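You operate a simulated robot arm through the tools that you are given. There is no shell and no other tool.

You are at the controls of a simulated robot arm. One attempt, no reset.

TASK
Put some things from the top of the tool chest away. At the end: the dark hinge pin with the cream cap from the top of the tool chest is in the pins drawer of the tool chest; the dark hinge pin with the green cap from the top of the tool chest is in the pins drawer of the tool chest; whatever was shut is shut again. Leave all else as you found it, and nothing knocked over (what rides in a drawer may roll over).
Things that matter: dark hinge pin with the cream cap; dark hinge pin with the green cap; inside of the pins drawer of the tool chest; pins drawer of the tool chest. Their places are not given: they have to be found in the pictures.

The check looks at the end state, three seconds after you hand in, the way a careful person would. Anything else that was tipped, shoved, dropped, spilled or broken makes it a failure. Lids that push on must go on centred and level and be pressed home; caps that screw on are set level and turned clockwise until they are tight.

THE ROBOT
A 7-joint arm with a two-finger parallel gripper, fixed in place. Base frame: the origin is at the foot of the arm, x ahead of it, y to its left, z up. Readings come in mm, degrees, newtons and seconds.
Its first joint turns from -166.0 to 166.0 degrees. Payload 4.4 kg.
Tool frame: the origin (TCP) lies between the finger pads and is the grasp point; the fingertips stand 23 mm ahead of it; z points along the fingers, y is the line along which they close. Largest opening 94 mm; finger width 38, thickness 10; the body of the gripper, 54 by 96 mm, starts 39 mm behind the TCP.
Orientation is that of the tool frame in the base frame, as a unit quaternion [w, x, y, z]. With the fingers straight down and closing along the base's y, the tool's x points along the base's -x, its y along +y and its z along -z.

THE INTERFACE
- The arm moves only by the tool play_rows. Its argument "increments" is a list that holds one entry, the list of rows, each a list of 7 numbers: the shift along the tool's x, y, z in mm, then the turn, a rotation vector about the tool's x, y, z in degrees, then the finger opening in mm, from 0 to 94. In form: [[[x, y, z, ax, ay, az, grip], ...]]. A call has 1 to 20 rows; each row shifts and turns the commanded pose from where the row before left it, along the tool's axes as they then stand. Rows are played at 5 a second. More than 50 mm and 8.6 degrees between two rows, or a gripper value outside its range, and nothing of the call is played. Where a pose cannot be reached the arm comes as near as it can. A force on the tool above 40 N (or 10 N above the force at the start of the call, whichever is more), or a blocked arm, ends the call early, and 0.2 s more pass. Each finger travels about 72 mm/s and halts on what it meets, pressing with about 24 N; the grip force reading is that of the motor and also rises with nothing between the fingers. The clock runs only during rows and for 0.2 s after the last one: add rows that do not move to give the fingers time. It gives the time, the measured TCP pose, the force on the tool (base axes), the opening and the grip force at its end, in the units of the frame above (readings bear some noise), with the torque about the TCP (base axes, N m) and any sound that the robot's microphone picked up.
- Cameras (640 x 400 px; columns grow to the right, rows downward): "scene" is fixed at [50, 651, 1511.2]; the picture's right is [-0.33, -0.94, 0.00], its down [-0.57, 0.20, -0.79] and it looks along [0.75, -0.26, -0.61] (base axes); focal length 330 px, centre (320, 200). "wrist" rides on the gripper at [86, 16, -74] in the tool frame; the picture's right is [-0.18, 0.98, 0.00], its down [-0.58, -0.11, -0.81] and it looks along [-0.79, -0.15, 0.59] (tool axes); focal length 243 px, centre (320, 200).
- capture(camera): a new picture of that camera. No time passes.
- measure_at(camera, pixels): for up to 12 pixels [column, row] of the newest picture of that camera ("zoom" is the newest enlarged one), the place [x, y, z] in the base frame of the surface seen there, good to about 2 mm. No time passes.
- enlarge(camera, box): a new picture of the part [left, top, right, bottom] of that camera's present view, enlarged. No time passes.
- hand_in(): hands the job in; it is judged then, once.

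Leave the gripper open and the arm clear of the work at the hand-in unless told otherwise.

The tools are called after "Request:" as name(argument=value, ...) on one line, values as JSON. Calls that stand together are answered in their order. play_rows: Moves the arm, as the interface text tells. Its arguments: {"type":"object","properties":{"increments":{"type":"array","items":{"type":"array","items":{"type":"array","items":{"type":"number"}}}}},"required":["increments"]} The other tools are called the same way: capture (camera) takes a picture; measure_at (camera, pixels) gives the place of the surface under pixels of a picture; enlarge (camera, box) takes an enlarged picture of a part of a camera's view; hand_in () hands the job in.

At the start:

```text
time_s: 0.0
tool_pos: [824.9, 68.9, 1163.0]
tcp_rot: [-0.001, 0.0, 1.0, 0.0]
contact_force: [-0.1, -0.2, -0.3]
ft_torque: [0.02, 0.0, 0.01]
opening: 93.9
grasp_force: 0.1
```

scene: 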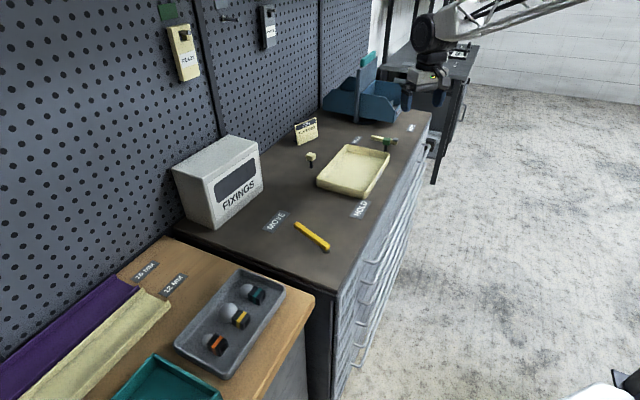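
wrist: 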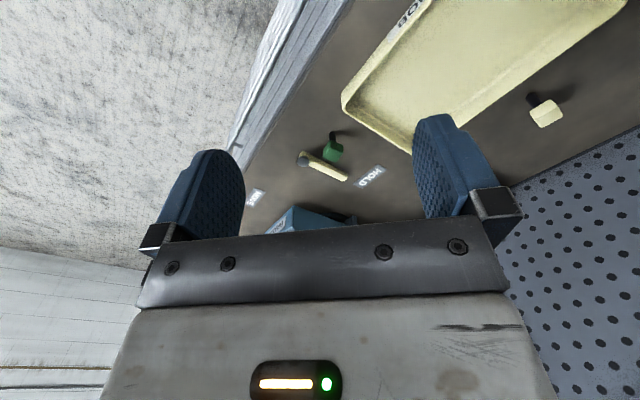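

I see the tool chest with a cream tray, a cream-capped pin near (310,158) and a green-capped one near (388,143) in the scene picture. I'll take enlarged pictures of the chest top and the drawer fronts.

Request:
enlarge(camera="scene", box=[260, 90, 460, 215])

Request:
enlarge(camera="scene", box=[300, 120, 480, 400])

Request:
enlarge(camera="wrist", box=[230, 60, 430, 240])

```text
3.20 times, centred on (360, 152) of scene
```

zoom: 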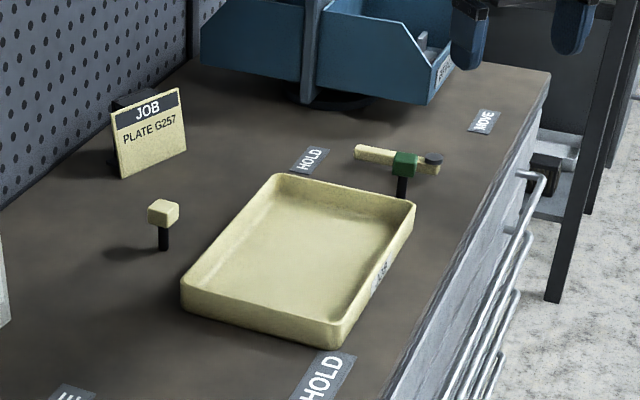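

```text
1.43 times, centred on (390, 260) of scene
```

zoom: 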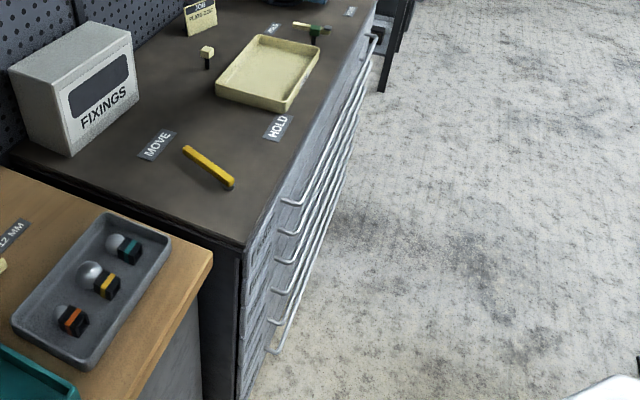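

```text
2.22 times, centred on (330, 150) of wrist
```

zoom: 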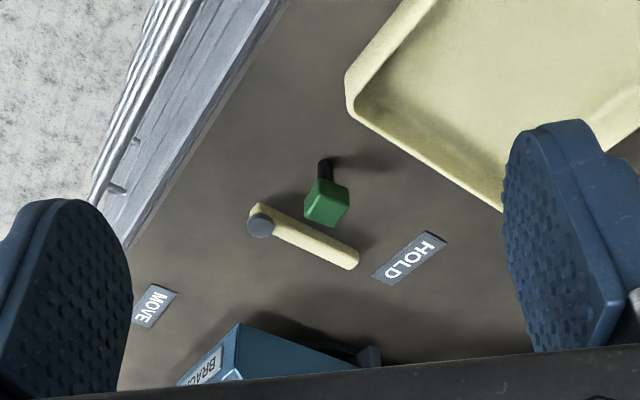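

Next I measure key points in the scene: chest edges, pins, levers, handles and labels.

Request:
capture(camera="scene")

Request:
measure_at(camera="scene", pixels=[[333, 291], [430, 113], [180, 228], [311, 156], [310, 166], [387, 140], [386, 150], [312, 236], [276, 220], [360, 209], [356, 137], [411, 127]])

Request:
measure_at(camera="scene", pixels=[[370, 262], [366, 284], [364, 303], [360, 323], [356, 345], [430, 145], [400, 200], [345, 380], [300, 226], [325, 248], [374, 136], [395, 141]])

Request:
measure_at(camera="wrist", pixels=[[333, 152], [331, 136], [311, 158], [345, 178], [325, 166], [546, 116], [533, 98], [370, 175], [256, 197], [410, 10]])

```text
taken
```

scene: 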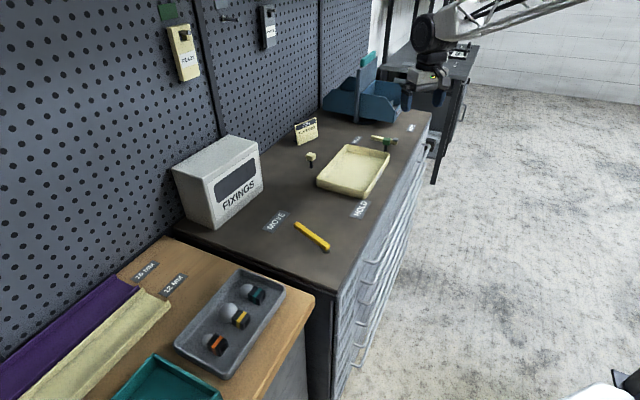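

```text
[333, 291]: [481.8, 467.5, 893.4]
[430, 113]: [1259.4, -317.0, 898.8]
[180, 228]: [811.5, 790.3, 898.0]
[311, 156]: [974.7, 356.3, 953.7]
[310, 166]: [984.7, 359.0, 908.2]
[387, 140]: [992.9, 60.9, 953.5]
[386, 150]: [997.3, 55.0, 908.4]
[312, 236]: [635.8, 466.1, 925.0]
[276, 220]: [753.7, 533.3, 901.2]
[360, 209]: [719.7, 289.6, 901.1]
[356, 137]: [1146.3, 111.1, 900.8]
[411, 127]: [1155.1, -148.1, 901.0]
```

```text
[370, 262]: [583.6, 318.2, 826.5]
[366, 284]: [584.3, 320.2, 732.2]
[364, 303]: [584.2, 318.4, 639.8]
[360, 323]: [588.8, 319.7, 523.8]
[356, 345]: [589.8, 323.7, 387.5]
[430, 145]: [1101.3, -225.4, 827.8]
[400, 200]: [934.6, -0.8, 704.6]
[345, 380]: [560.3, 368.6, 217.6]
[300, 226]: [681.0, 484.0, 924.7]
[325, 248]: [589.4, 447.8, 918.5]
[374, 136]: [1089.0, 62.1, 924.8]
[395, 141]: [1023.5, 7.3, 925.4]
```

```text
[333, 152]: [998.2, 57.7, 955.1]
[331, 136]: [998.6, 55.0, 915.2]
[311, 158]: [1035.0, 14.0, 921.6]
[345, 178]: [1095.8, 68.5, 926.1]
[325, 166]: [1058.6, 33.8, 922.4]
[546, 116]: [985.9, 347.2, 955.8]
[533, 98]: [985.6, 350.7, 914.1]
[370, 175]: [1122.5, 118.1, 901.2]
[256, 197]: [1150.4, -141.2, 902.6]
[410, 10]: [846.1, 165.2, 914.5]
```

The chest top is at z≈900, and its front runs at −45° and faces the robot. Both pins stand upright. There are two levers with HOLD/MOVE labels: the yellow one points to MOVE, the cream one to HOLD. I'll back the arm off and yaw it 45° so the wrist camera can see the drawer fronts.

Request:
play_rows(increments=[[[43, 18, 0, 0, 0, 0, 94], [43, 18, 0, 0, 0, 0, 94], [43, 18, 0, 0, 0, 0, 94], [43, 18, 0, 0, 0, 0, 94], [43, 18, 0, 0, 0, 0, 94], [43, 18, 0, 0, 0, 0, 94], [43, 18, 0, 0, 0, 0, 94], [43, 18, 0, 0, 0, 0, 94], [43, 18, 0, 0, 0, 0, 94], [43, 18, 0, 0, 0, 0, 94], [43, 18, 0, 0, 0, 0, 94], [0, 0, 0, 0, 0, -7.5, 94], [0, 0, 0, 0, 0, -7.5, 94], [0, 0, 0, 0, 0, -7.5, 94], [0, 0, 0, 0, 0, -7.5, 94], [0, 0, 0, 0, 0, -7.5, 94], [0, 0, 0, 0, 0, -7.5, 94], [0, 0, 0, 0, 0, 0, 94]]])

Request:
capture(camera="wrist")

Request:
capture(camera="scene")

```text
time_s: 3.8
tool_pos: [351.1, 266.8, 1161.9]
tcp_rot: [-0.001, -0.384, 0.923, -0.001]
contact_force: [0.5, 0.2, -0.1]
ft_torque: [0.01, -0.01, 0.02]
opening: 93.9
grasp_force: 0.0
```

```text
taken
```

wrist: 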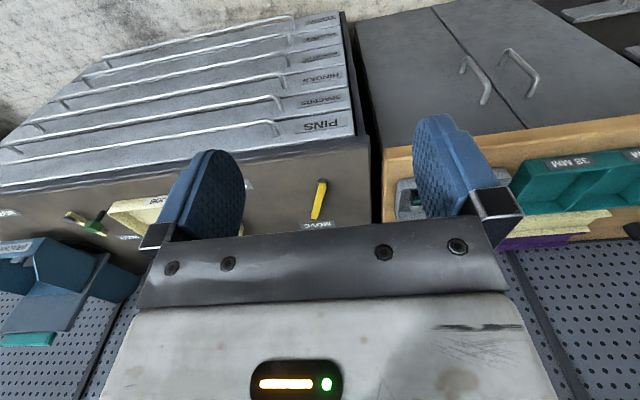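

```text
taken
```

scene: 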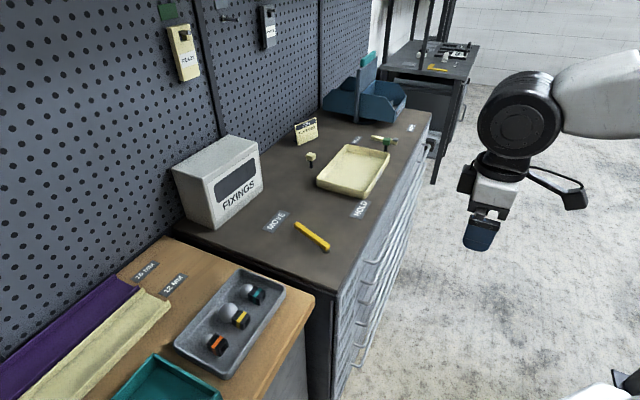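

The wrist view is upside down, and the top drawer is labelled PINS at (320,125). I'll enlarge to check the labels and look for lock indications.

Request:
enlarge(camera="wrist", box=[200, 0, 380, 150])

Request:
measure_at(camera="wrist", pixels=[[275, 125], [240, 129], [150, 142], [50, 157], [320, 125], [345, 135], [277, 98], [318, 102], [355, 133], [325, 136], [200, 150], [322, 183]])

Request:
enlarge(camera="wrist", box=[0, 100, 200, 250])

```text
2.67 times, centred on (290, 75) of wrist
```

zoom: 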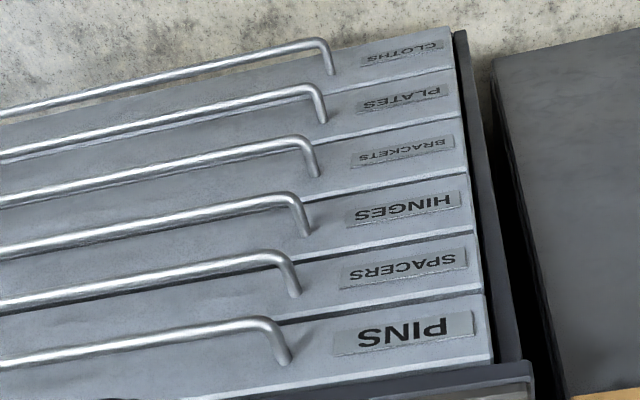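

```text
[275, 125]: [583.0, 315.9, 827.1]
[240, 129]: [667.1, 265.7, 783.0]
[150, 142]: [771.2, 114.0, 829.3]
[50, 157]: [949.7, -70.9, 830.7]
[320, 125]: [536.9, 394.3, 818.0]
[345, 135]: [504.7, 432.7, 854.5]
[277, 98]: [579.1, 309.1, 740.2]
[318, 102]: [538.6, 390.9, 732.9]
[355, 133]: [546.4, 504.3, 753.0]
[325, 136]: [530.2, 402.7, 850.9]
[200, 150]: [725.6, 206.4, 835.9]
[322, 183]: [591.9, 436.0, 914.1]
```

```text
2.67 times, centred on (100, 175) of wrist
```

zoom: 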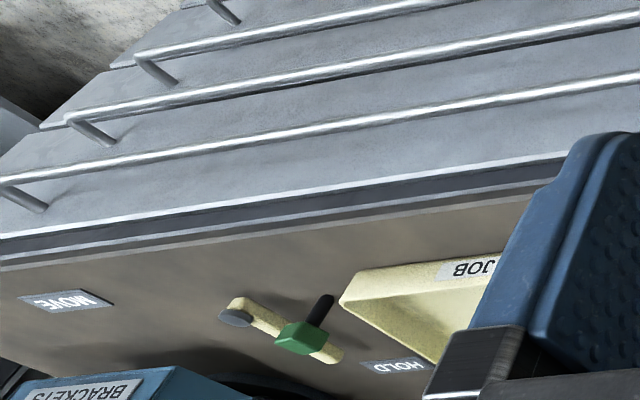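

PINS is the top drawer. I'll measure the front plane and handle bar more closely, using an enlarged picture of its left end.

Request:
enlarge(camera="wrist", box=[220, 90, 360, 180])

Request:
measure_at(camera="wrist", pixels=[[265, 121], [255, 123], [225, 127], [200, 131], [175, 134], [150, 138], [125, 142], [100, 145], [75, 149], [50, 152], [25, 157], [10, 160]])

Request:
measure_at(camera="wrist", pixels=[[340, 128], [300, 133], [250, 141], [150, 150], [100, 157], [50, 168], [20, 176], [340, 118], [340, 142], [250, 152], [150, 165], [50, 181]])

```text
4.44 times, centred on (290, 135) of wrist
```

zoom: 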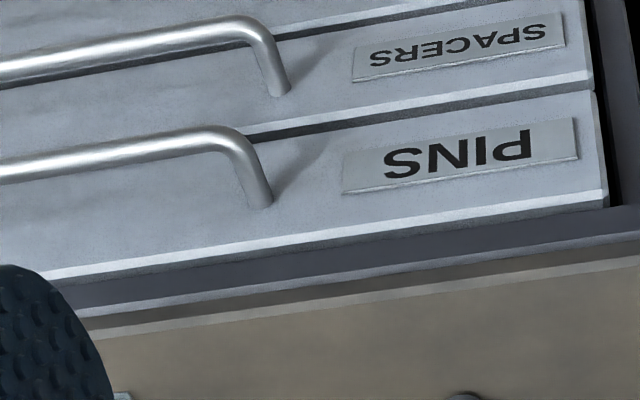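

```text
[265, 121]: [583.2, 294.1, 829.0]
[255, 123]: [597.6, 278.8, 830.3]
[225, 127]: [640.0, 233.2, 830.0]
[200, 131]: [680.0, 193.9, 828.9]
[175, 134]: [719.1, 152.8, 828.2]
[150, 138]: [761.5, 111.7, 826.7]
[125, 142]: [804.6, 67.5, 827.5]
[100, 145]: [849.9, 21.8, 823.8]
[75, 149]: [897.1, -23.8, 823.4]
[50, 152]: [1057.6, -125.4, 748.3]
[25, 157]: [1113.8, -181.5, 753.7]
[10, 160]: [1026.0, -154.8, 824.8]
```

```text
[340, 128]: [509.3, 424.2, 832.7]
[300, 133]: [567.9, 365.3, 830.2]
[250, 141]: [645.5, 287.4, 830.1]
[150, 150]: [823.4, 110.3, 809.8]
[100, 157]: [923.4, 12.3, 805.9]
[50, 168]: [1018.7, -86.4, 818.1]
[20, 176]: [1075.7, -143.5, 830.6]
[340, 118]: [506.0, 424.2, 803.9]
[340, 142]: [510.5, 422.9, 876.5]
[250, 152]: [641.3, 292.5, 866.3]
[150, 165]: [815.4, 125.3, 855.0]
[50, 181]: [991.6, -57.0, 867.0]
```

The bar lies at about d=617–628 mm along the 45° direction at z≈827, and the drawer face is at d=660, so there is a ~32 mm gap behind the bar. I'll grip it horizontally with the fingers closing vertically. First I move to a clear spot in front of the chest with the tool still pointing down.

Request:
play_rows(increments=[[[4.6, -42.5, 20.3, 0, 0, 0, 94], [4.6, -42.5, 20.3, 0, 0, 0, 94], [4.6, -42.5, 20.3, 0, 0, 0, 94], [4.6, -42.5, 20.3, 0, 0, 0, 94], [4.6, -42.5, 20.3, 0, 0, 0, 94], [4.6, -42.5, 20.3, 0, 0, 0, 94], [4.6, -42.5, 20.3, 0, 0, 0, 94], [4.6, -42.5, 20.3, 0, 0, 0, 94], [0, 0, 0, 0, 0, 0, 94]]])

Request:
capture(camera="scene")

Request:
capture(camera="wrist")

```text
time_s: 5.8
tool_pos: [565.8, 0.2, 1003.5]
tcp_rot: [0.0, -0.382, 0.924, 0.0]
contact_force: [-0.7, -0.4, 0.3]
ft_torque: [0.01, 0.0, -0.01]
opening: 94.0
grasp_force: 0.0
```

```text
taken
```

scene: 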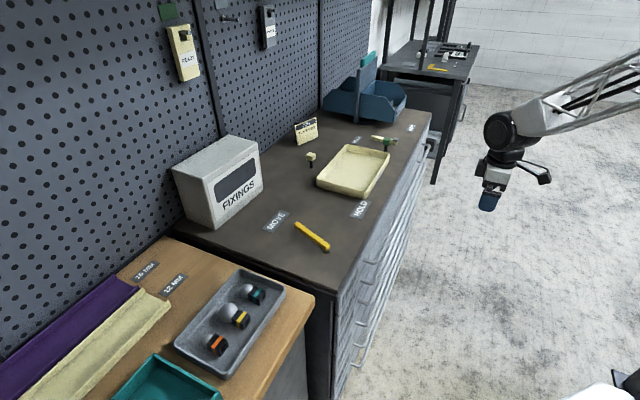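

```text
taken
```

wrist: 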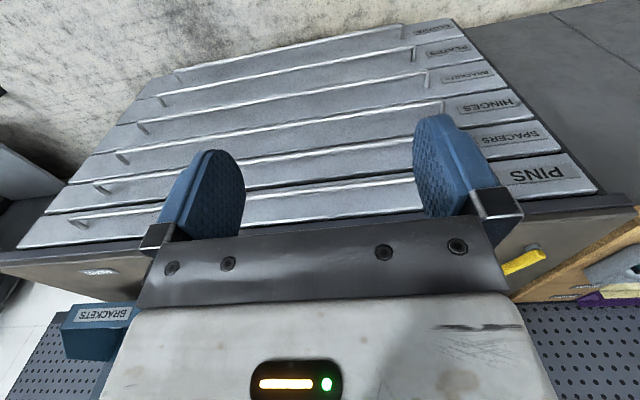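

The spot is clear. Now I rotate the tool to horizontal, fingers pointing at the chest and closing vertically (120° about the tool diagonal, in 8° steps).

Request:
play_rows(increments=[[[0, 0, 0, -4.619, -4.619, 4.619, 94], [0, 0, 0, -4.619, -4.619, 4.619, 94], [0, 0, 0, -4.619, -4.619, 4.619, 94], [0, 0, 0, -4.619, -4.619, 4.619, 94], [0, 0, 0, -4.619, -4.619, 4.619, 94], [0, 0, 0, -4.619, -4.619, 4.619, 94], [0, 0, 0, -4.619, -4.619, 4.619, 94], [0, 0, 0, -4.619, -4.619, 4.619, 94], [0, 0, 0, -4.619, -4.619, 4.619, 94], [0, 0, 0, -4.619, -4.619, 4.619, 94], [0, 0, 0, -4.619, -4.619, 4.619, 94], [0, 0, 0, -4.619, -4.619, 4.619, 94], [0, 0, 0, -4.619, -4.619, 4.619, 94], [0, 0, 0, -4.619, -4.619, 4.619, 94], [0, 0, 0, -4.619, -4.619, 4.619, 94], [0, 0, 0, 0, 0, 0, 94], [0, 0, 0, 0, 0, 0, 94]]])

Request:
capture(camera="scene")

Request:
capture(camera="wrist")

```text
time_s: 9.4
tool_pos: [564.7, 0.9, 1001.3]
tcp_rot: [0.271, 0.27, 0.653, 0.654]
contact_force: [0.0, 0.7, -0.3]
ft_torque: [-0.04, -0.01, 0.0]
opening: 94.2
grasp_force: 0.1
```

```text
taken
```

scene: 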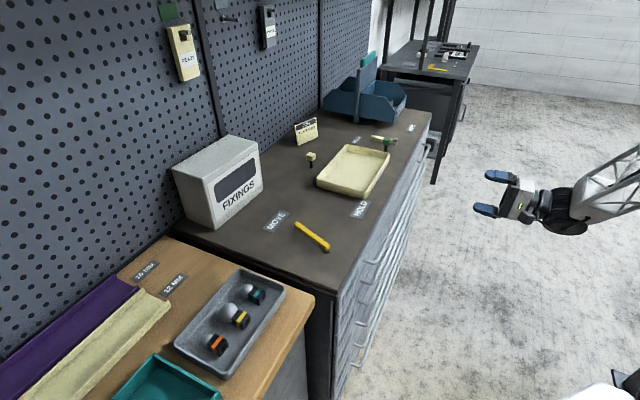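

```text
taken
```

wrist: 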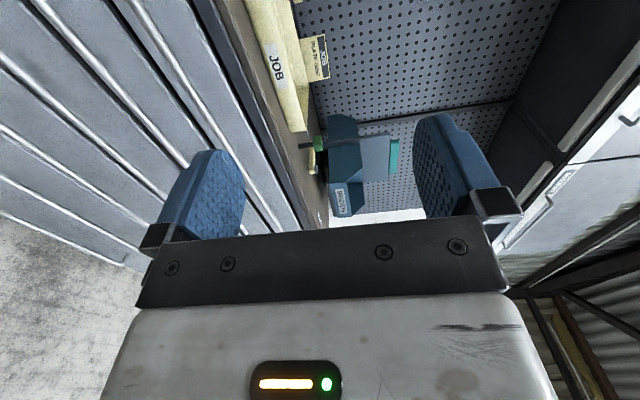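

The orientation is right (tool z along the 45° direction, y up). Now I move to a pre-grasp spot in front of the bar at u≈500, d≈540, z≈825.

Request:
play_rows(increments=[[[-20, -35.2, 28, 0, 0, 0, 60], [-20, -35.2, 28, 0, 0, 0, 60], [-20, -35.2, 28, 0, 0, 0, 60], [-20, -35.2, 28, 0, 0, 0, 60], [-20, -35.2, 28, 0, 0, 0, 60], [0, 0, 0, 0, 0, 0, 60], [0, 0, 0, 0, 0, 0, 60]]])

Request:
capture(camera="wrist")

Request:
enlarge(camera="scene", box=[340, 100, 560, 260])

```text
time_s: 11.0
tool_pos: [733.8, 27.9, 824.5]
tcp_rot: [0.271, 0.27, 0.654, 0.653]
contact_force: [-0.4, 0.2, 0.3]
ft_torque: [0.02, 0.03, 0.01]
opening: 60.1
grasp_force: 0.1
```

```text
taken
```

wrist: 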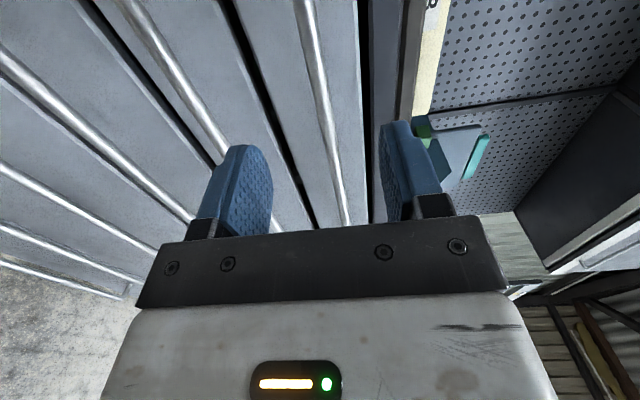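

```text
2.50 times, centred on (450, 180) of scene
```

zoom: 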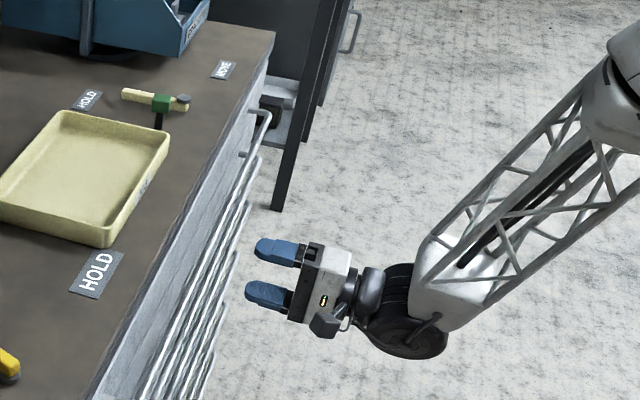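

The PINS bar runs between the two fingers in the wrist view, from (305,20) to (345,215). I'll measure it here to refine the height.

Request:
measure_at(camera="wrist", pixels=[[310, 40], [318, 80], [326, 120], [334, 160], [340, 190], [345, 215], [305, 20], [300, 60], [345, 60]])

```text
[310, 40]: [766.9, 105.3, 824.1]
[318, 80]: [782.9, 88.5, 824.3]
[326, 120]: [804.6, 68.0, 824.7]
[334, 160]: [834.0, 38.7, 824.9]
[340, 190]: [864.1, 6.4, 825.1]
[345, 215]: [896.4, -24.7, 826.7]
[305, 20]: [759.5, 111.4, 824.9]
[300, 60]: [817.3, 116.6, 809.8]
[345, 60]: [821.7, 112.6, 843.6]
```

Bar centre is z≈824.5, d≈622, and the TCP is at d≈538.6. I advance 83 mm and close on the bar.

Request:
play_rows(increments=[[[0, 0, 30, 0, 0, 0, 60], [0, 0, 30, 0, 0, 0, 60], [0, 0, 22, 0, 0, 0, 60], [0, 0, 0, 0, 0, 0, 60], [0, 0, 0, 0, 0, 0, 0], [0, 0, 0, 0, 0, 0, 0], [0, 0, 0, 0, 0, 0, 0]]])

Request:
capture(camera="wrist")

```text
time_s: 12.6
tool_pos: [794.7, 86.5, 825.2]
tcp_rot: [0.271, 0.27, 0.652, 0.654]
contact_force: [-8.1, 3.9, 14.9]
ft_torque: [0.2, 0.18, -0.18]
opening: 11.6
grasp_force: 44.7
```

```text
taken
```

wrist: 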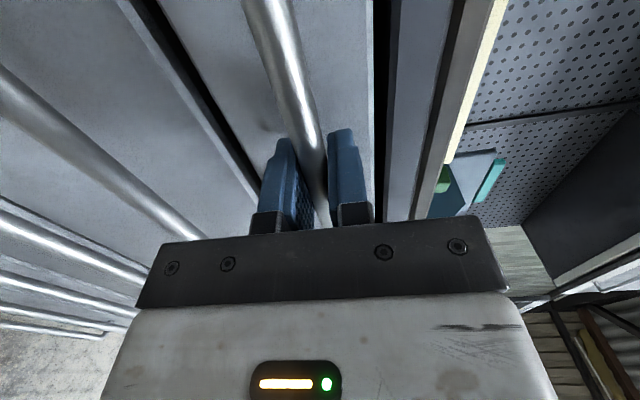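

The bar is gripped (opening 11.6 mm). Now I pull gently, 30 mm in small steps, to see whether the drawer moves or is held.

Request:
play_rows(increments=[[[0, 0, -5, 0, 0, 0, 0], [0, 0, -5, 0, 0, 0, 0], [0, 0, -5, 0, 0, 0, 0], [0, 0, -5, 0, 0, 0, 0], [0, 0, -5, 0, 0, 0, 0], [0, 0, -5, 0, 0, 0, 0], [0, 0, 0, 0, 0, 0, 0]]])

Request:
capture(camera="wrist")

Request:
capture(camera="scene")

```text
time_s: 14.1
tool_pos: [772.6, 64.3, 823.9]
tcp_rot: [0.271, 0.271, 0.653, 0.654]
contact_force: [6.9, -1.2, -4.9]
ft_torque: [0.08, 0.03, -0.08]
opening: 11.7
grasp_force: 44.7
stopped in row 7: the force on the tool passed its limit at 40 N (the readings are from after the stop); the commanded pose is now the measured one
```

```text
taken
```

wrist: 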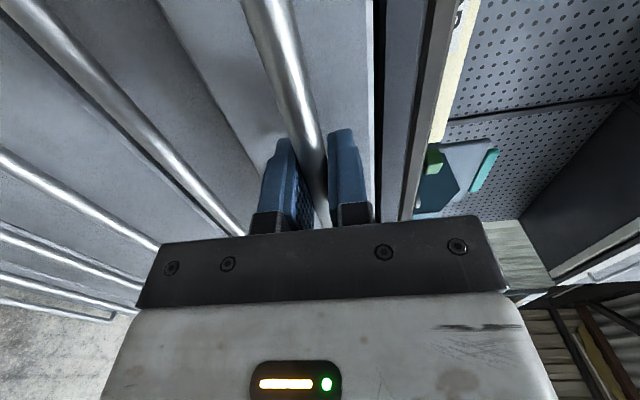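

```text
taken
```

scene: 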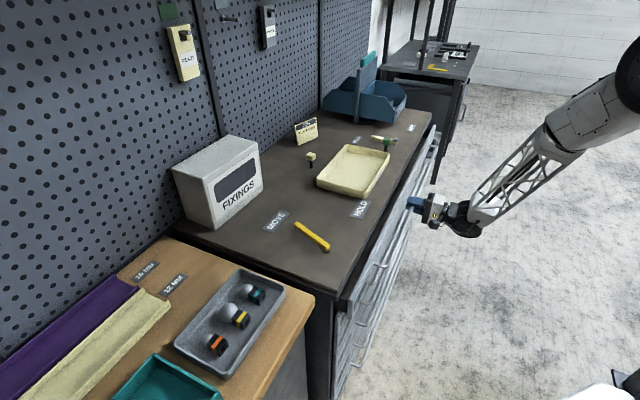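

The drawer came out about 31 mm, then the force limit tripped. That could be a stop at ~30 mm or just inertia, so I'll try a little more, slowly.

Request:
play_rows(increments=[[[0, 0, -2, 0, 0, 0, 0], [0, 0, -2, 0, 0, 0, 0], [0, 0, -2, 0, 0, 0, 0], [0, 0, -2, 0, 0, 0, 0], [0, 0, -2, 0, 0, 0, 0], [0, 0, 0, 0, 0, 0, 0]]])

Request:
enlarge(camera="scene", box=[300, 110, 500, 320])

```text
time_s: 15.5
tool_pos: [765.1, 56.2, 825.6]
tcp_rot: [0.272, 0.271, 0.652, 0.654]
contact_force: [18.8, -8.3, 1.0]
ft_torque: [0.11, 0.13, -0.15]
opening: 11.9
grasp_force: 44.9
```

```text
1.90 times, centred on (400, 215) of scene
```

zoom: 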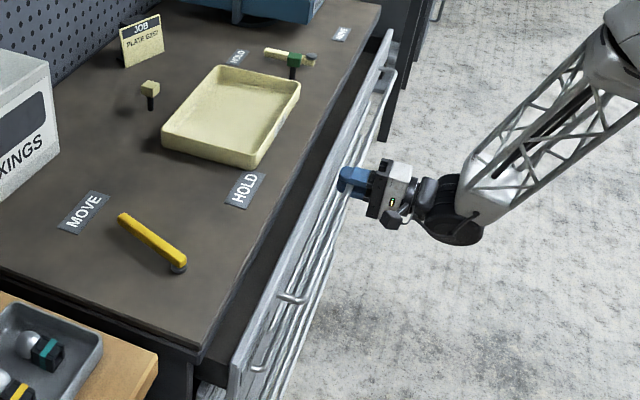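

The drawer keeps sliding (another 11 mm), so it is just friction. I'll keep pulling at a moderate pace.

Request:
play_rows(increments=[[[0, 0, -4, 0, 0, 0, 0], [0, 0, -5, 0, 0, 0, 0], [0, 0, -6, 0, 0, 0, 0], [0, 0, -6, 0, 0, 0, 0], [0, 0, -6, 0, 0, 0, 0], [0, 0, -6, 0, 0, 0, 0], [0, 0, -6, 0, 0, 0, 0], [0, 0, -6, 0, 0, 0, 0], [0, 0, -6, 0, 0, 0, 0], [0, 0, -6, 0, 0, 0, 0], [0, 0, -5, 0, 0, 0, 0], [0, 0, -3, 0, 0, 0, 0], [0, 0, 0, 0, 0, 0, 0]]])

```text
time_s: 18.3
tool_pos: [719.8, 11.0, 823.7]
tcp_rot: [0.271, 0.27, 0.654, 0.653]
contact_force: [12.5, -4.0, 19.2]
ft_torque: [0.23, 0.23, 0.59]
opening: 11.6
grasp_force: 44.6
```

Still sliding fine: 106 mm open. Continuing a bit faster.

Request:
play_rows(increments=[[[0, 0, -5, 0, 0, 0, 0], [0, 0, -6, 0, 0, 0, 0], [0, 0, -7, 0, 0, 0, 0], [0, 0, -8, 0, 0, 0, 0], [0, 0, -8, 0, 0, 0, 0], [0, 0, -8, 0, 0, 0, 0], [0, 0, -8, 0, 0, 0, 0], [0, 0, -8, 0, 0, 0, 0], [0, 0, -8, 0, 0, 0, 0], [0, 0, -8, 0, 0, 0, 0], [0, 0, -8, 0, 0, 0, 0], [0, 0, -8, 0, 0, 0, 0], [0, 0, -8, 0, 0, 0, 0], [0, 0, -6, 0, 0, 0, 0], [0, 0, -4, 0, 0, 0, 0], [0, 0, 0, 0, 0, 0, 0]]])

Request:
capture(camera="scene")

```text
time_s: 20.4
tool_pos: [670.1, -38.6, 825.4]
tcp_rot: [0.273, 0.27, 0.653, 0.653]
contact_force: [-2.0, -7.7, 2.5]
ft_torque: [0.21, 0.21, -0.41]
opening: 11.7
grasp_force: 45.1
stopped in row 10: the force on the tool passed its limit at 40 N (the readings are from after the stop); the commanded pose is now the measured one
```

```text
taken
```

scene: 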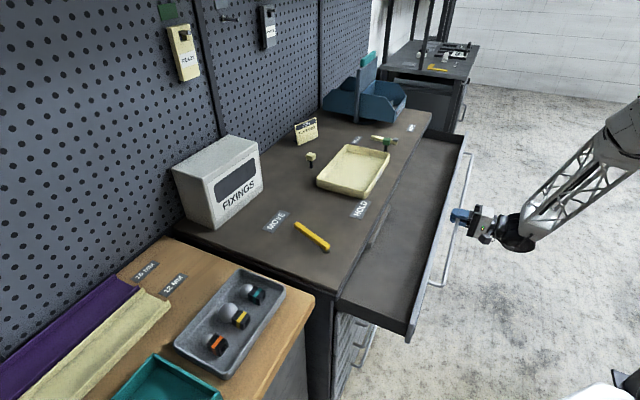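

The drawer is open about 176 mm, and the stop was likely a force spike from speed. I'll continue more gently to see whether there is more travel.

Request:
play_rows(increments=[[[0, 0, -3, 0, 0, 0, 0], [0, 0, -4, 0, 0, 0, 0], [0, 0, -5, 0, 0, 0, 0], [0, 0, -5, 0, 0, 0, 0], [0, 0, -5, 0, 0, 0, 0], [0, 0, -5, 0, 0, 0, 0], [0, 0, -5, 0, 0, 0, 0], [0, 0, -5, 0, 0, 0, 0], [0, 0, -5, 0, 0, 0, 0], [0, 0, -5, 0, 0, 0, 0], [0, 0, -5, 0, 0, 0, 0], [0, 0, -5, 0, 0, 0, 0], [0, 0, -5, 0, 0, 0, 0], [0, 0, -4, 0, 0, 0, 0], [0, 0, -3, 0, 0, 0, 0], [0, 0, 0, 0, 0, 0, 0]]])

Request:
capture(camera="scene")

```text
time_s: 23.8
tool_pos: [620.5, -87.1, 824.6]
tcp_rot: [0.273, 0.27, 0.653, 0.653]
contact_force: [11.0, -4.7, -20.5]
ft_torque: [0.24, 0.22, 0.18]
opening: 11.5
grasp_force: 44.9
```

```text
taken
```

scene: 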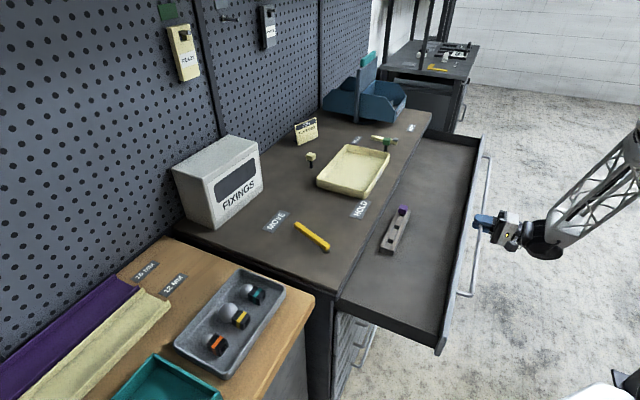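

Open 245 mm, and I can see a grey block with a purple-capped pin in the drawer. I'll take a closer look at the inside.

Request:
enlarge(camera="scene", box=[330, 130, 500, 350])

Request:
measure_at(camera="scene", pixels=[[395, 232], [403, 211], [385, 252], [420, 180], [430, 260], [370, 270], [455, 170], [440, 350], [467, 230], [400, 160], [443, 220], [408, 290]])

```text
1.82 times, centred on (415, 240) of scene
```

zoom: 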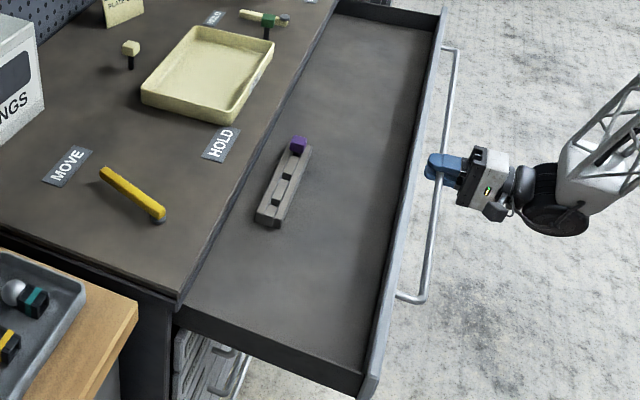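

```text
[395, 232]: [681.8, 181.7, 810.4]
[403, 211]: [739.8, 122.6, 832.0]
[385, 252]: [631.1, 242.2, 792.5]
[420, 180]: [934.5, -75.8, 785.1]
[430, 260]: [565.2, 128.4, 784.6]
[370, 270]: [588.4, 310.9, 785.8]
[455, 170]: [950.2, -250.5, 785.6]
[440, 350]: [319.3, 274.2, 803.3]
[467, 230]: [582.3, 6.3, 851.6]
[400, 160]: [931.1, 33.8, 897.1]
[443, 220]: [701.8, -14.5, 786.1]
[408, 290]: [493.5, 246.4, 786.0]
```

The drawer floor is at z≈785, with about 240 mm of access and plenty of free space right of the block. I release the handle, back off, then rise.

Request:
play_rows(increments=[[[0, 0, 0, 0, 0, 0, 60], [0, 0, 0, 0, 0, 0, 60], [0, 0, 0, 0, 0, 0, 60], [0, 0, -20, 0, 0, 0, 60], [0, 0, -30, 0, 0, 0, 60], [0, 0, -40, 0, 0, 0, 60], [0, 45, 0, 0, 0, 0, 60], [0, 45, 0, 0, 0, 0, 60], [0, 45, 0, 0, 0, 0, 60], [0, 45, 0, 0, 0, 0, 60], [0, 45, 0, 0, 0, 0, 60], [0, 45, 0, 0, 0, 0, 60], [0, 0, 0, 0, 0, 0, 60]]])

Request:
capture(camera="scene")

Request:
measure_at(camera="scene", pixels=[[389, 153], [377, 149], [384, 165], [347, 146], [330, 188], [364, 195], [385, 138], [391, 139], [385, 144], [391, 143], [310, 152], [316, 155]])

```text
time_s: 26.6
tool_pos: [554.6, -151.2, 1092.7]
tcp_rot: [0.273, 0.271, 0.652, 0.653]
contact_force: [-1.4, -0.1, -0.7]
ft_torque: [0.01, -0.01, 0.02]
opening: 59.9
grasp_force: 0.0
```

```text
taken
```

scene: 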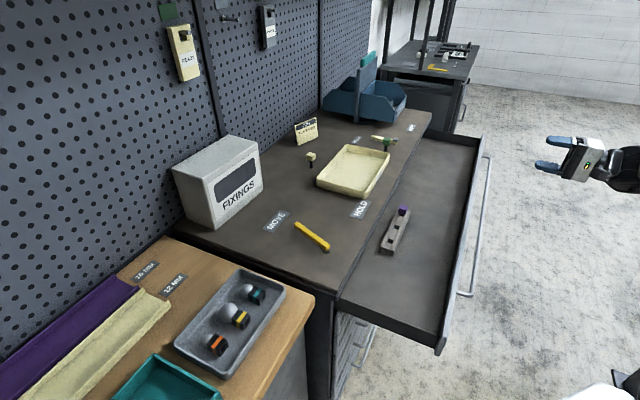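

```text
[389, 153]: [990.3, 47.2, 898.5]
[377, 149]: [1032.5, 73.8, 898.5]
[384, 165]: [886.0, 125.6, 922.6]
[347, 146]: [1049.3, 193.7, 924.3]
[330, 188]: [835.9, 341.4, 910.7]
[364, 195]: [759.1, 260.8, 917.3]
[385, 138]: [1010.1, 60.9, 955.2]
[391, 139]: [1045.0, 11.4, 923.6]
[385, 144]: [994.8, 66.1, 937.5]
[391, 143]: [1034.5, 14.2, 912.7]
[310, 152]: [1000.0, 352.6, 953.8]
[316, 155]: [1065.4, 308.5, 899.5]
```

The drawer stays open. Now I turn the tool back to pointing down (98.4° in 12 steps) and move over towards the green pin for a close look.

Request:
play_rows(increments=[[[0, 0, 0, 7.077, 2.931, -2.931, 60], [0, 0, 0, 7.077, 2.931, -2.931, 60], [0, 0, 0, 7.077, 2.931, -2.931, 60], [0, 0, 0, 7.077, 2.931, -2.931, 60], [0, 0, 0, 7.077, 2.931, -2.931, 60], [0, 0, 0, 7.077, 2.931, -2.931, 60], [0, 0, 0, 7.077, 2.931, -2.931, 60], [0, 0, 0, 7.077, 2.931, -2.931, 60], [0, 0, 0, 7.077, 2.931, -2.931, 60], [0, 0, 0, 7.077, 2.931, -2.931, 60], [0, 0, 0, 7.077, 2.931, -2.931, 60], [0, 0, 0, 7.077, 2.931, -2.931, 60], [-38, 26.4, 1, 0, 0, 0, 60], [-38, 26.4, 1, 0, 0, 0, 60], [-38, 26.4, 1, 0, 0, 0, 60], [-38, 26.4, 1, 0, 0, 0, 60], [-38, 26.4, 1, 0, 0, 0, 60], [-38, 26.4, 1, 0, 0, 0, 60], [-38, 26.4, 1, 0, 0, 0, 60], [-38, 26.4, 1, 0, 0, 0, 60]]])

Request:
capture(camera="wrist")

Request:
capture(camera="scene")

```text
time_s: 30.8
tool_pos: [860.9, 60.7, 1087.2]
tcp_rot: [0.001, 0.002, 1.0, 0.0]
contact_force: [0.3, 0.3, 0.7]
ft_torque: [-0.05, 0.04, -0.03]
opening: 60.0
grasp_force: 0.1
```

```text
taken
```

wrist: 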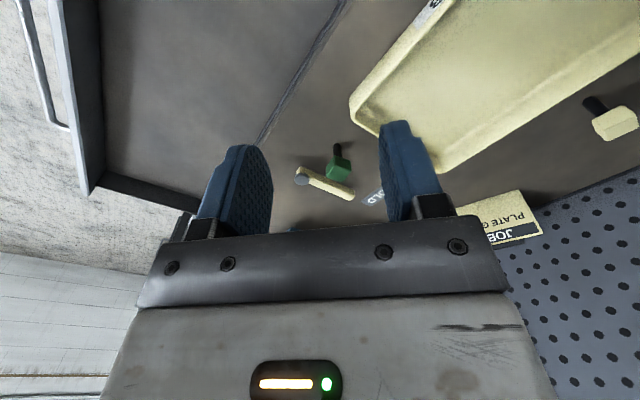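

```text
taken
```

scene: 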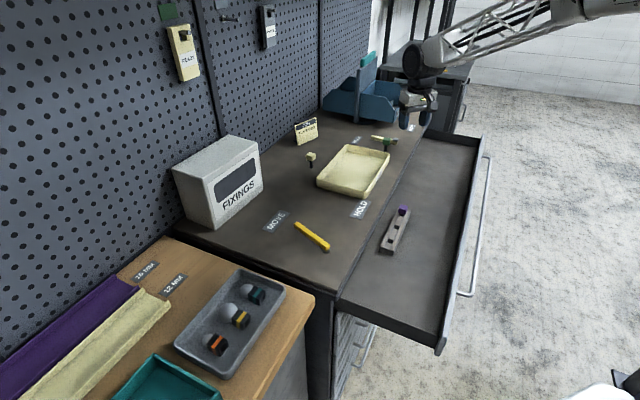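

The green pin is at (340,160) in the wrist view. I'll enlarge to read the cap's orientation and the clearance to the tray and lever.

Request:
enlarge(camera="wrist", box=[280, 130, 400, 210])

Request:
enlarge(camera="scene", box=[360, 125, 410, 160])

```text
5.00 times, centred on (340, 170) of wrist
```

zoom: 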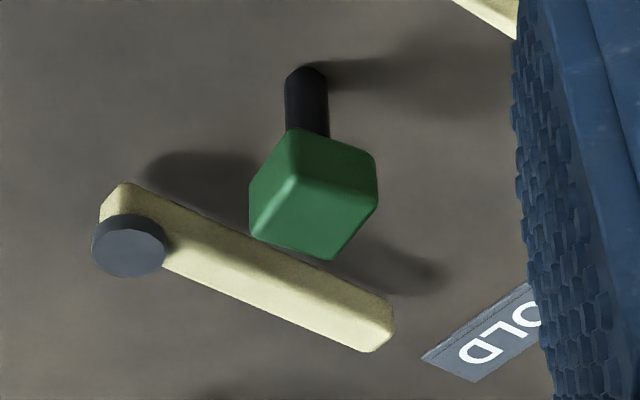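

```text
11.43 times, centred on (385, 142) of scene
```

zoom: 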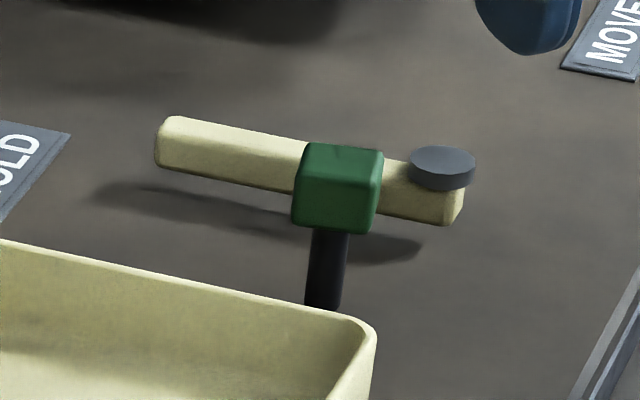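

I'll re-enlarge the wrist view to measure the cap corners, the stem and the nearby lever and tray.

Request:
enlarge(camera="wrist", box=[280, 130, 400, 210])

Request:
measure_at(camera="zoom", pixels=[[298, 185], [260, 232], [370, 203], [332, 252], [315, 215], [310, 100], [308, 72], [372, 160], [256, 190], [298, 138], [275, 185], [330, 160]])

Request:
measure_at(camera="wrist", pixels=[[352, 105], [355, 97], [380, 125], [365, 115], [385, 138], [300, 178], [352, 190], [305, 170]])

```text
5.00 times, centred on (340, 170) of wrist
```

zoom: 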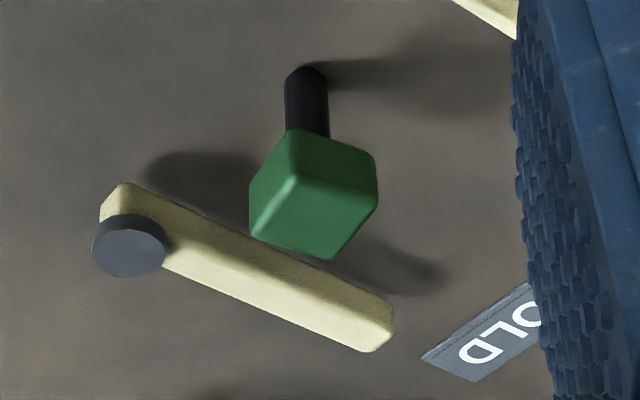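

```text
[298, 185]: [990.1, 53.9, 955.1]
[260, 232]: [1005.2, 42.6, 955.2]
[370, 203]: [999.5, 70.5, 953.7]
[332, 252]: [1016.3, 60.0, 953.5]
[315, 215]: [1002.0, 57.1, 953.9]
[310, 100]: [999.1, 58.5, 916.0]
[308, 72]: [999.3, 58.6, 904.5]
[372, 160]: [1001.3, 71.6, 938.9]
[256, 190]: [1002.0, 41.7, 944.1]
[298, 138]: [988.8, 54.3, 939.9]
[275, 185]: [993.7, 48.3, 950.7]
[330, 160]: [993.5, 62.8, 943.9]
```

```text
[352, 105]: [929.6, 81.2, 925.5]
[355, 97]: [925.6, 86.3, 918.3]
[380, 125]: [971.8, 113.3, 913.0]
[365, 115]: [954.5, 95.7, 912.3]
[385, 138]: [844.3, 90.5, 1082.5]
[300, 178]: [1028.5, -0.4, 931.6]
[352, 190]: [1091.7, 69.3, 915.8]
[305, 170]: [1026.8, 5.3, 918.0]
```

The green cap is a ~22 mm cube centred at about (1003,57), top z≈955, with faces at −33.5°/56.5°. The tray rim and lever are each ~57–60 mm away. I'll yaw the fingers to match, tilt 25° for reach, and go above the pin.

Request:
play_rows(increments=[[[0, 0, 0, 0, 0, 8.375, 50], [0, 0, 0, 0, 0, 8.375, 50], [0, 0, 0, 0, 0, 8.375, 50], [0, 0, 0, 0, 0, 8.375, 50], [0, 0, 0, 0, -8.333, 0, 50], [0, 0, 0, 0, -8.333, 0, 50], [0, 0, 0, 0, -8.334, 0, 50], [-15.36, 15.02, 24.16, 0, 0, 0, 50], [-15.36, 15.02, 24.16, 0, 0, 0, 50], [-15.36, 15.02, 24.16, 0, 0, 0, 50], [-15.36, 15.02, 24.16, 0, 0, 0, 50], [-15.36, 15.02, 24.16, 0, 0, 0, 50], [0, 0, 0, 0, 0, 0, 50], [0, 0, 0, 0, 0, 0, 50]]])

Request:
capture(camera="wrist")

Request:
enlarge(camera="scene", box=[340, 70, 460, 170])

```text
time_s: 33.8
tool_pos: [1004.7, 54.5, 1009.2]
tcp_rot: [0.207, 0.283, 0.934, -0.063]
contact_force: [-0.7, 0.3, 0.5]
ft_torque: [-0.02, 0.03, 0.0]
opening: 50.1
grasp_force: 0.1
```

```text
taken
```

wrist: 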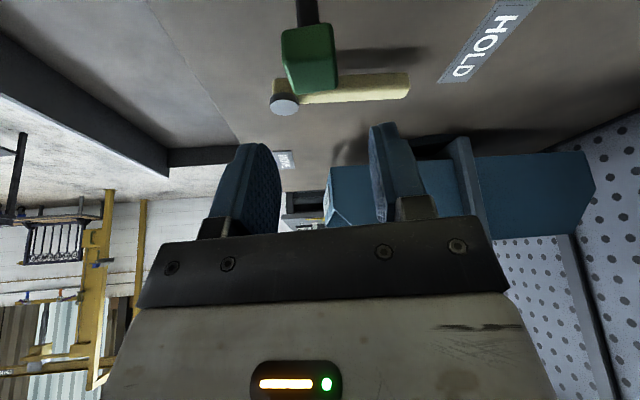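

```text
4.00 times, centred on (400, 120) of scene
```

zoom: 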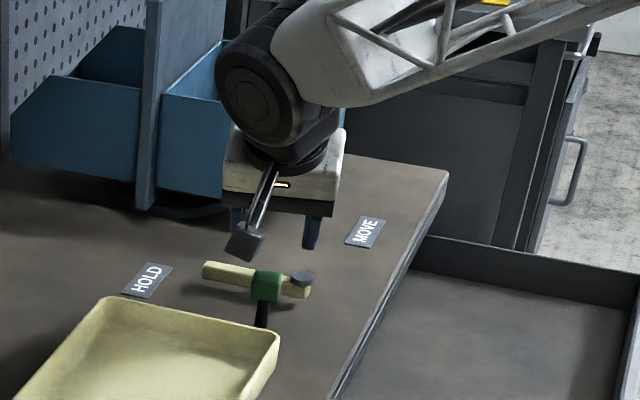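

The pose was reached. Before descending I'll measure the cap again and check the clearance to the blue bin stand.

Request:
measure_at(camera="wrist", pixels=[[310, 70], [290, 88], [330, 85], [315, 30], [335, 60], [285, 60], [310, 90], [345, 190], [375, 160], [460, 160], [285, 104], [405, 90]])

Request:
capture(camera="scene")

Request:
measure_at(camera="scene", pixels=[[368, 60], [362, 80], [385, 98], [380, 80], [340, 105], [400, 120], [385, 115], [372, 58]])

```text
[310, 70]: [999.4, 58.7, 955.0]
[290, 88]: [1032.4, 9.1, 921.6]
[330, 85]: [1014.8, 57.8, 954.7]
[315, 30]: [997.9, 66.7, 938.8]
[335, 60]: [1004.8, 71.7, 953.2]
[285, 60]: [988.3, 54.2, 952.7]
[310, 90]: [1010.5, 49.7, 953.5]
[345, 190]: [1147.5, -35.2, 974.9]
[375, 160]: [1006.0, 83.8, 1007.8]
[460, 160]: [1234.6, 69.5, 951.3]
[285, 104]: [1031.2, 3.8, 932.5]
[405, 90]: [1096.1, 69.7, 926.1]
```

```text
taken
```

scene: 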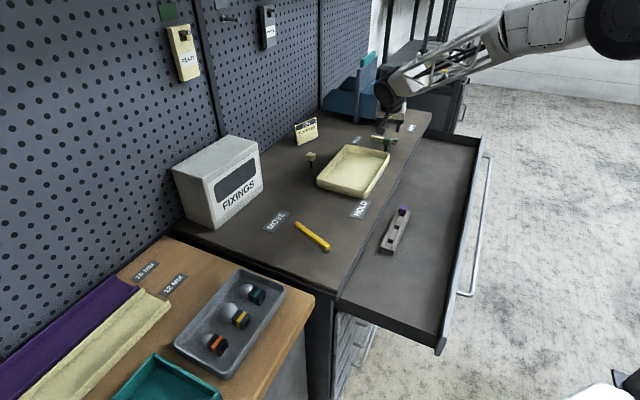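

```text
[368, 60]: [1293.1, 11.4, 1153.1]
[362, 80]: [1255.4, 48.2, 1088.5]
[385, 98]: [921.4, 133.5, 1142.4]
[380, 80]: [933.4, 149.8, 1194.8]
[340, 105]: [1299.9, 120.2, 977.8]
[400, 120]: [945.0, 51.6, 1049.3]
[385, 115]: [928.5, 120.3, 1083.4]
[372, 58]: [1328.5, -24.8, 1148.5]
```

The bin is 150 mm beyond, so it is clear. The cap centre is confirmed near (1003,57). I descend vertically to z≈944 with the fingers straddling the cap, then close.

Request:
play_rows(increments=[[[7.5, 0.3, 14.4, 0, 0, 0, 50], [7.5, 0.3, 14.4, 0, 0, 0, 50], [7.5, 0.3, 14.4, 0, 0, 0, 50], [7.5, 0.3, 14.4, 0, 0, 0, 50], [0, 0, 0, 0, 0, 0, 50], [0, 0, 0, 0, 0, 0, 50]]])

Request:
capture(camera="wrist")

Request:
enlarge(camera="scene", box=[340, 100, 440, 180])

```text
time_s: 35.2
tool_pos: [1003.2, 58.3, 945.0]
tcp_rot: [0.208, 0.284, 0.934, -0.062]
contact_force: [0.5, 0.0, -0.3]
ft_torque: [0.01, -0.01, 0.0]
opening: 50.1
grasp_force: 0.0
```

```text
taken
```

wrist: 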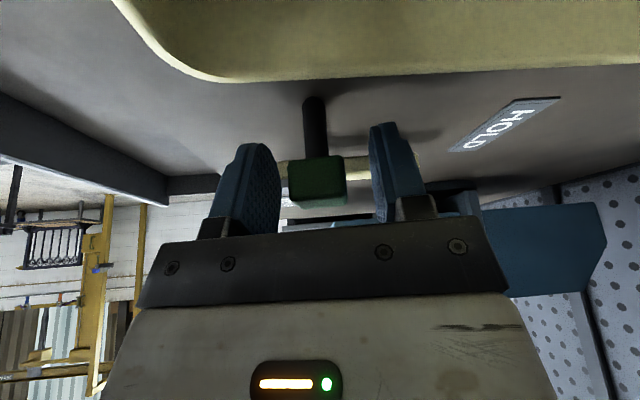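

```text
5.00 times, centred on (390, 140) of scene
```

zoom: 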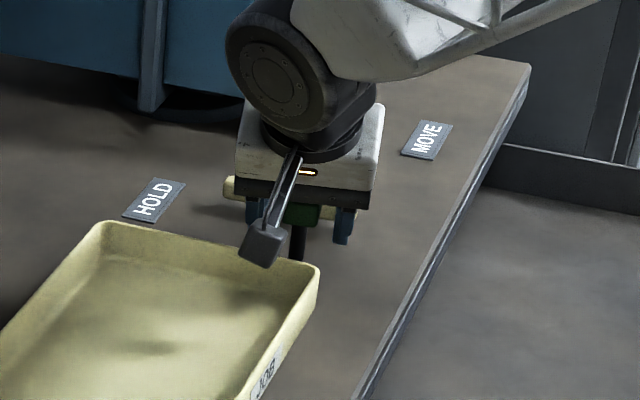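

The cap sits between the fingers at (317,182) and everything is clear. Closing.

Request:
play_rows(increments=[[[0, 0, 0, 0, 0, 0, 30], [0, 0, 0, 0, 0, 0, 15], [0, 0, 0, 0, 0, 0, 10], [0, 0, 0, 0, 0, 0, 10], [0, 0, 0, 0, 0, 0, 10]]])

Request:
capture(camera="wrist")

```text
time_s: 36.4
tool_pos: [1002.4, 59.7, 946.0]
tcp_rot: [0.207, 0.282, 0.935, -0.063]
contact_force: [-0.7, -1.5, -0.2]
ft_torque: [-0.04, -0.01, 0.01]
opening: 25.8
grasp_force: 24.3
```

```text
taken
```

wrist: 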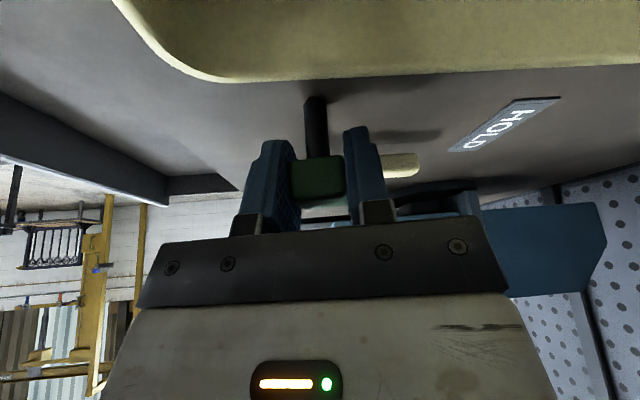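

The cap is gripped at 25.8 mm. I lift straight up about 120 mm.

Request:
play_rows(increments=[[[-4.2, 0, -9, 0, 0, 0, 10], [-8.4, 0, -18.1, 0, 0, 0, 10], [-12.7, 0, -27.2, 0, 0, 0, 10], [-12.7, 0, -27.2, 0, 0, 0, 10], [-12.7, 0, -27.2, 0, 0, 0, 10], [0, 0, 0, 0, 0, 0, 10], [0, 0, 0, 0, 0, 0, 10]]])

Request:
capture(camera="wrist")

Request:
capture(camera="scene")

```text
time_s: 38.0
tool_pos: [1002.9, 59.2, 1065.4]
tcp_rot: [0.208, 0.283, 0.934, -0.063]
contact_force: [-0.1, 0.0, -1.4]
ft_torque: [0.02, -0.01, -0.03]
opening: 25.7
grasp_force: 23.6
```

```text
taken
```

wrist: 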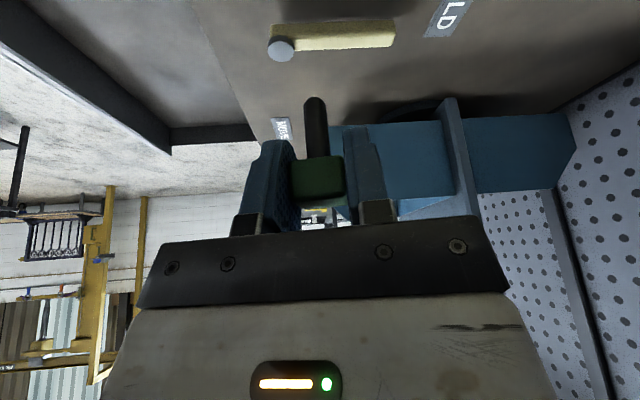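

```text
taken
```

scene: 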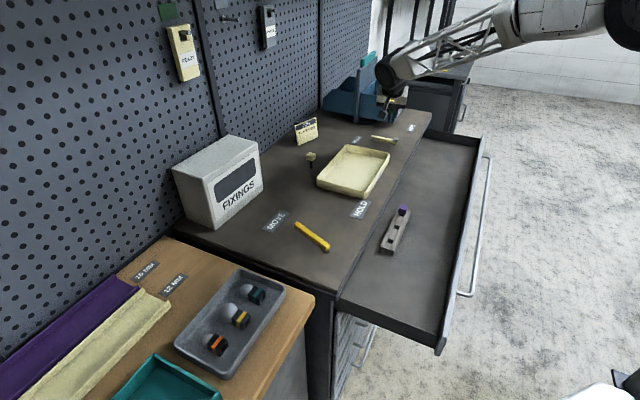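

The green pin is held upright and all else is undisturbed. I translate, keeping the orientation, to above the free part of the open drawer at about (834,−71), then down to z≈850.

Request:
play_rows(increments=[[[14.8, -33.6, 5.03, 0, 0, 0, 10], [14.8, -33.6, 5.03, 0, 0, 0, 10], [14.8, -33.6, 5.03, 0, 0, 0, 10], [14.8, -33.6, 5.03, 0, 0, 0, 10], [14.8, -33.6, 5.03, 0, 0, 0, 10], [14.8, -33.6, 5.03, 0, 0, 0, 10], [0, 0, 0, 0, 0, 0, 10], [12.67, 0, 27.15, 0, 0, 0, 10], [12.67, 0, 27.15, 0, 0, 0, 10], [12.67, 0, 27.15, 0, 0, 0, 10], [12.67, 0, 27.15, 0, 0, 0, 10], [0, 0, 0, 0, 0, 0, 10], [0, 0, 0, 0, 0, 0, 10]]])

Request:
capture(camera="wrist")

Request:
enlarge(camera="scene", box=[350, 90, 510, 250])

```text
time_s: 40.8
tool_pos: [835.1, -75.2, 878.7]
tcp_rot: [0.209, 0.283, 0.934, -0.062]
contact_force: [0.5, 0.3, -1.7]
ft_torque: [-0.01, 0.0, 0.01]
opening: 26.3
grasp_force: 24.1
```

```text
taken
```

wrist: 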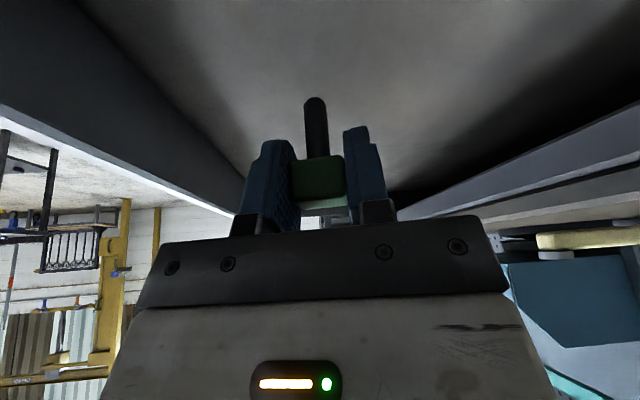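

```text
2.50 times, centred on (430, 170) of scene
```

zoom: 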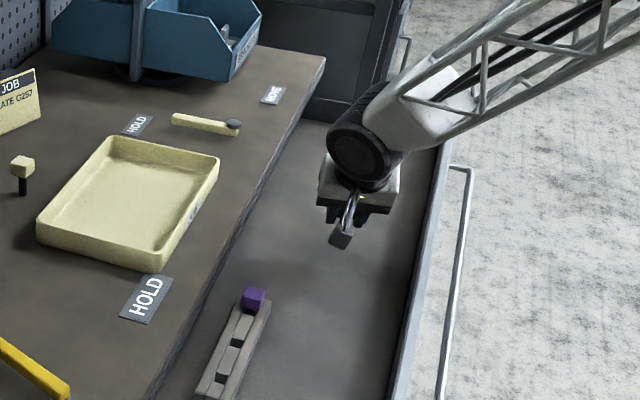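

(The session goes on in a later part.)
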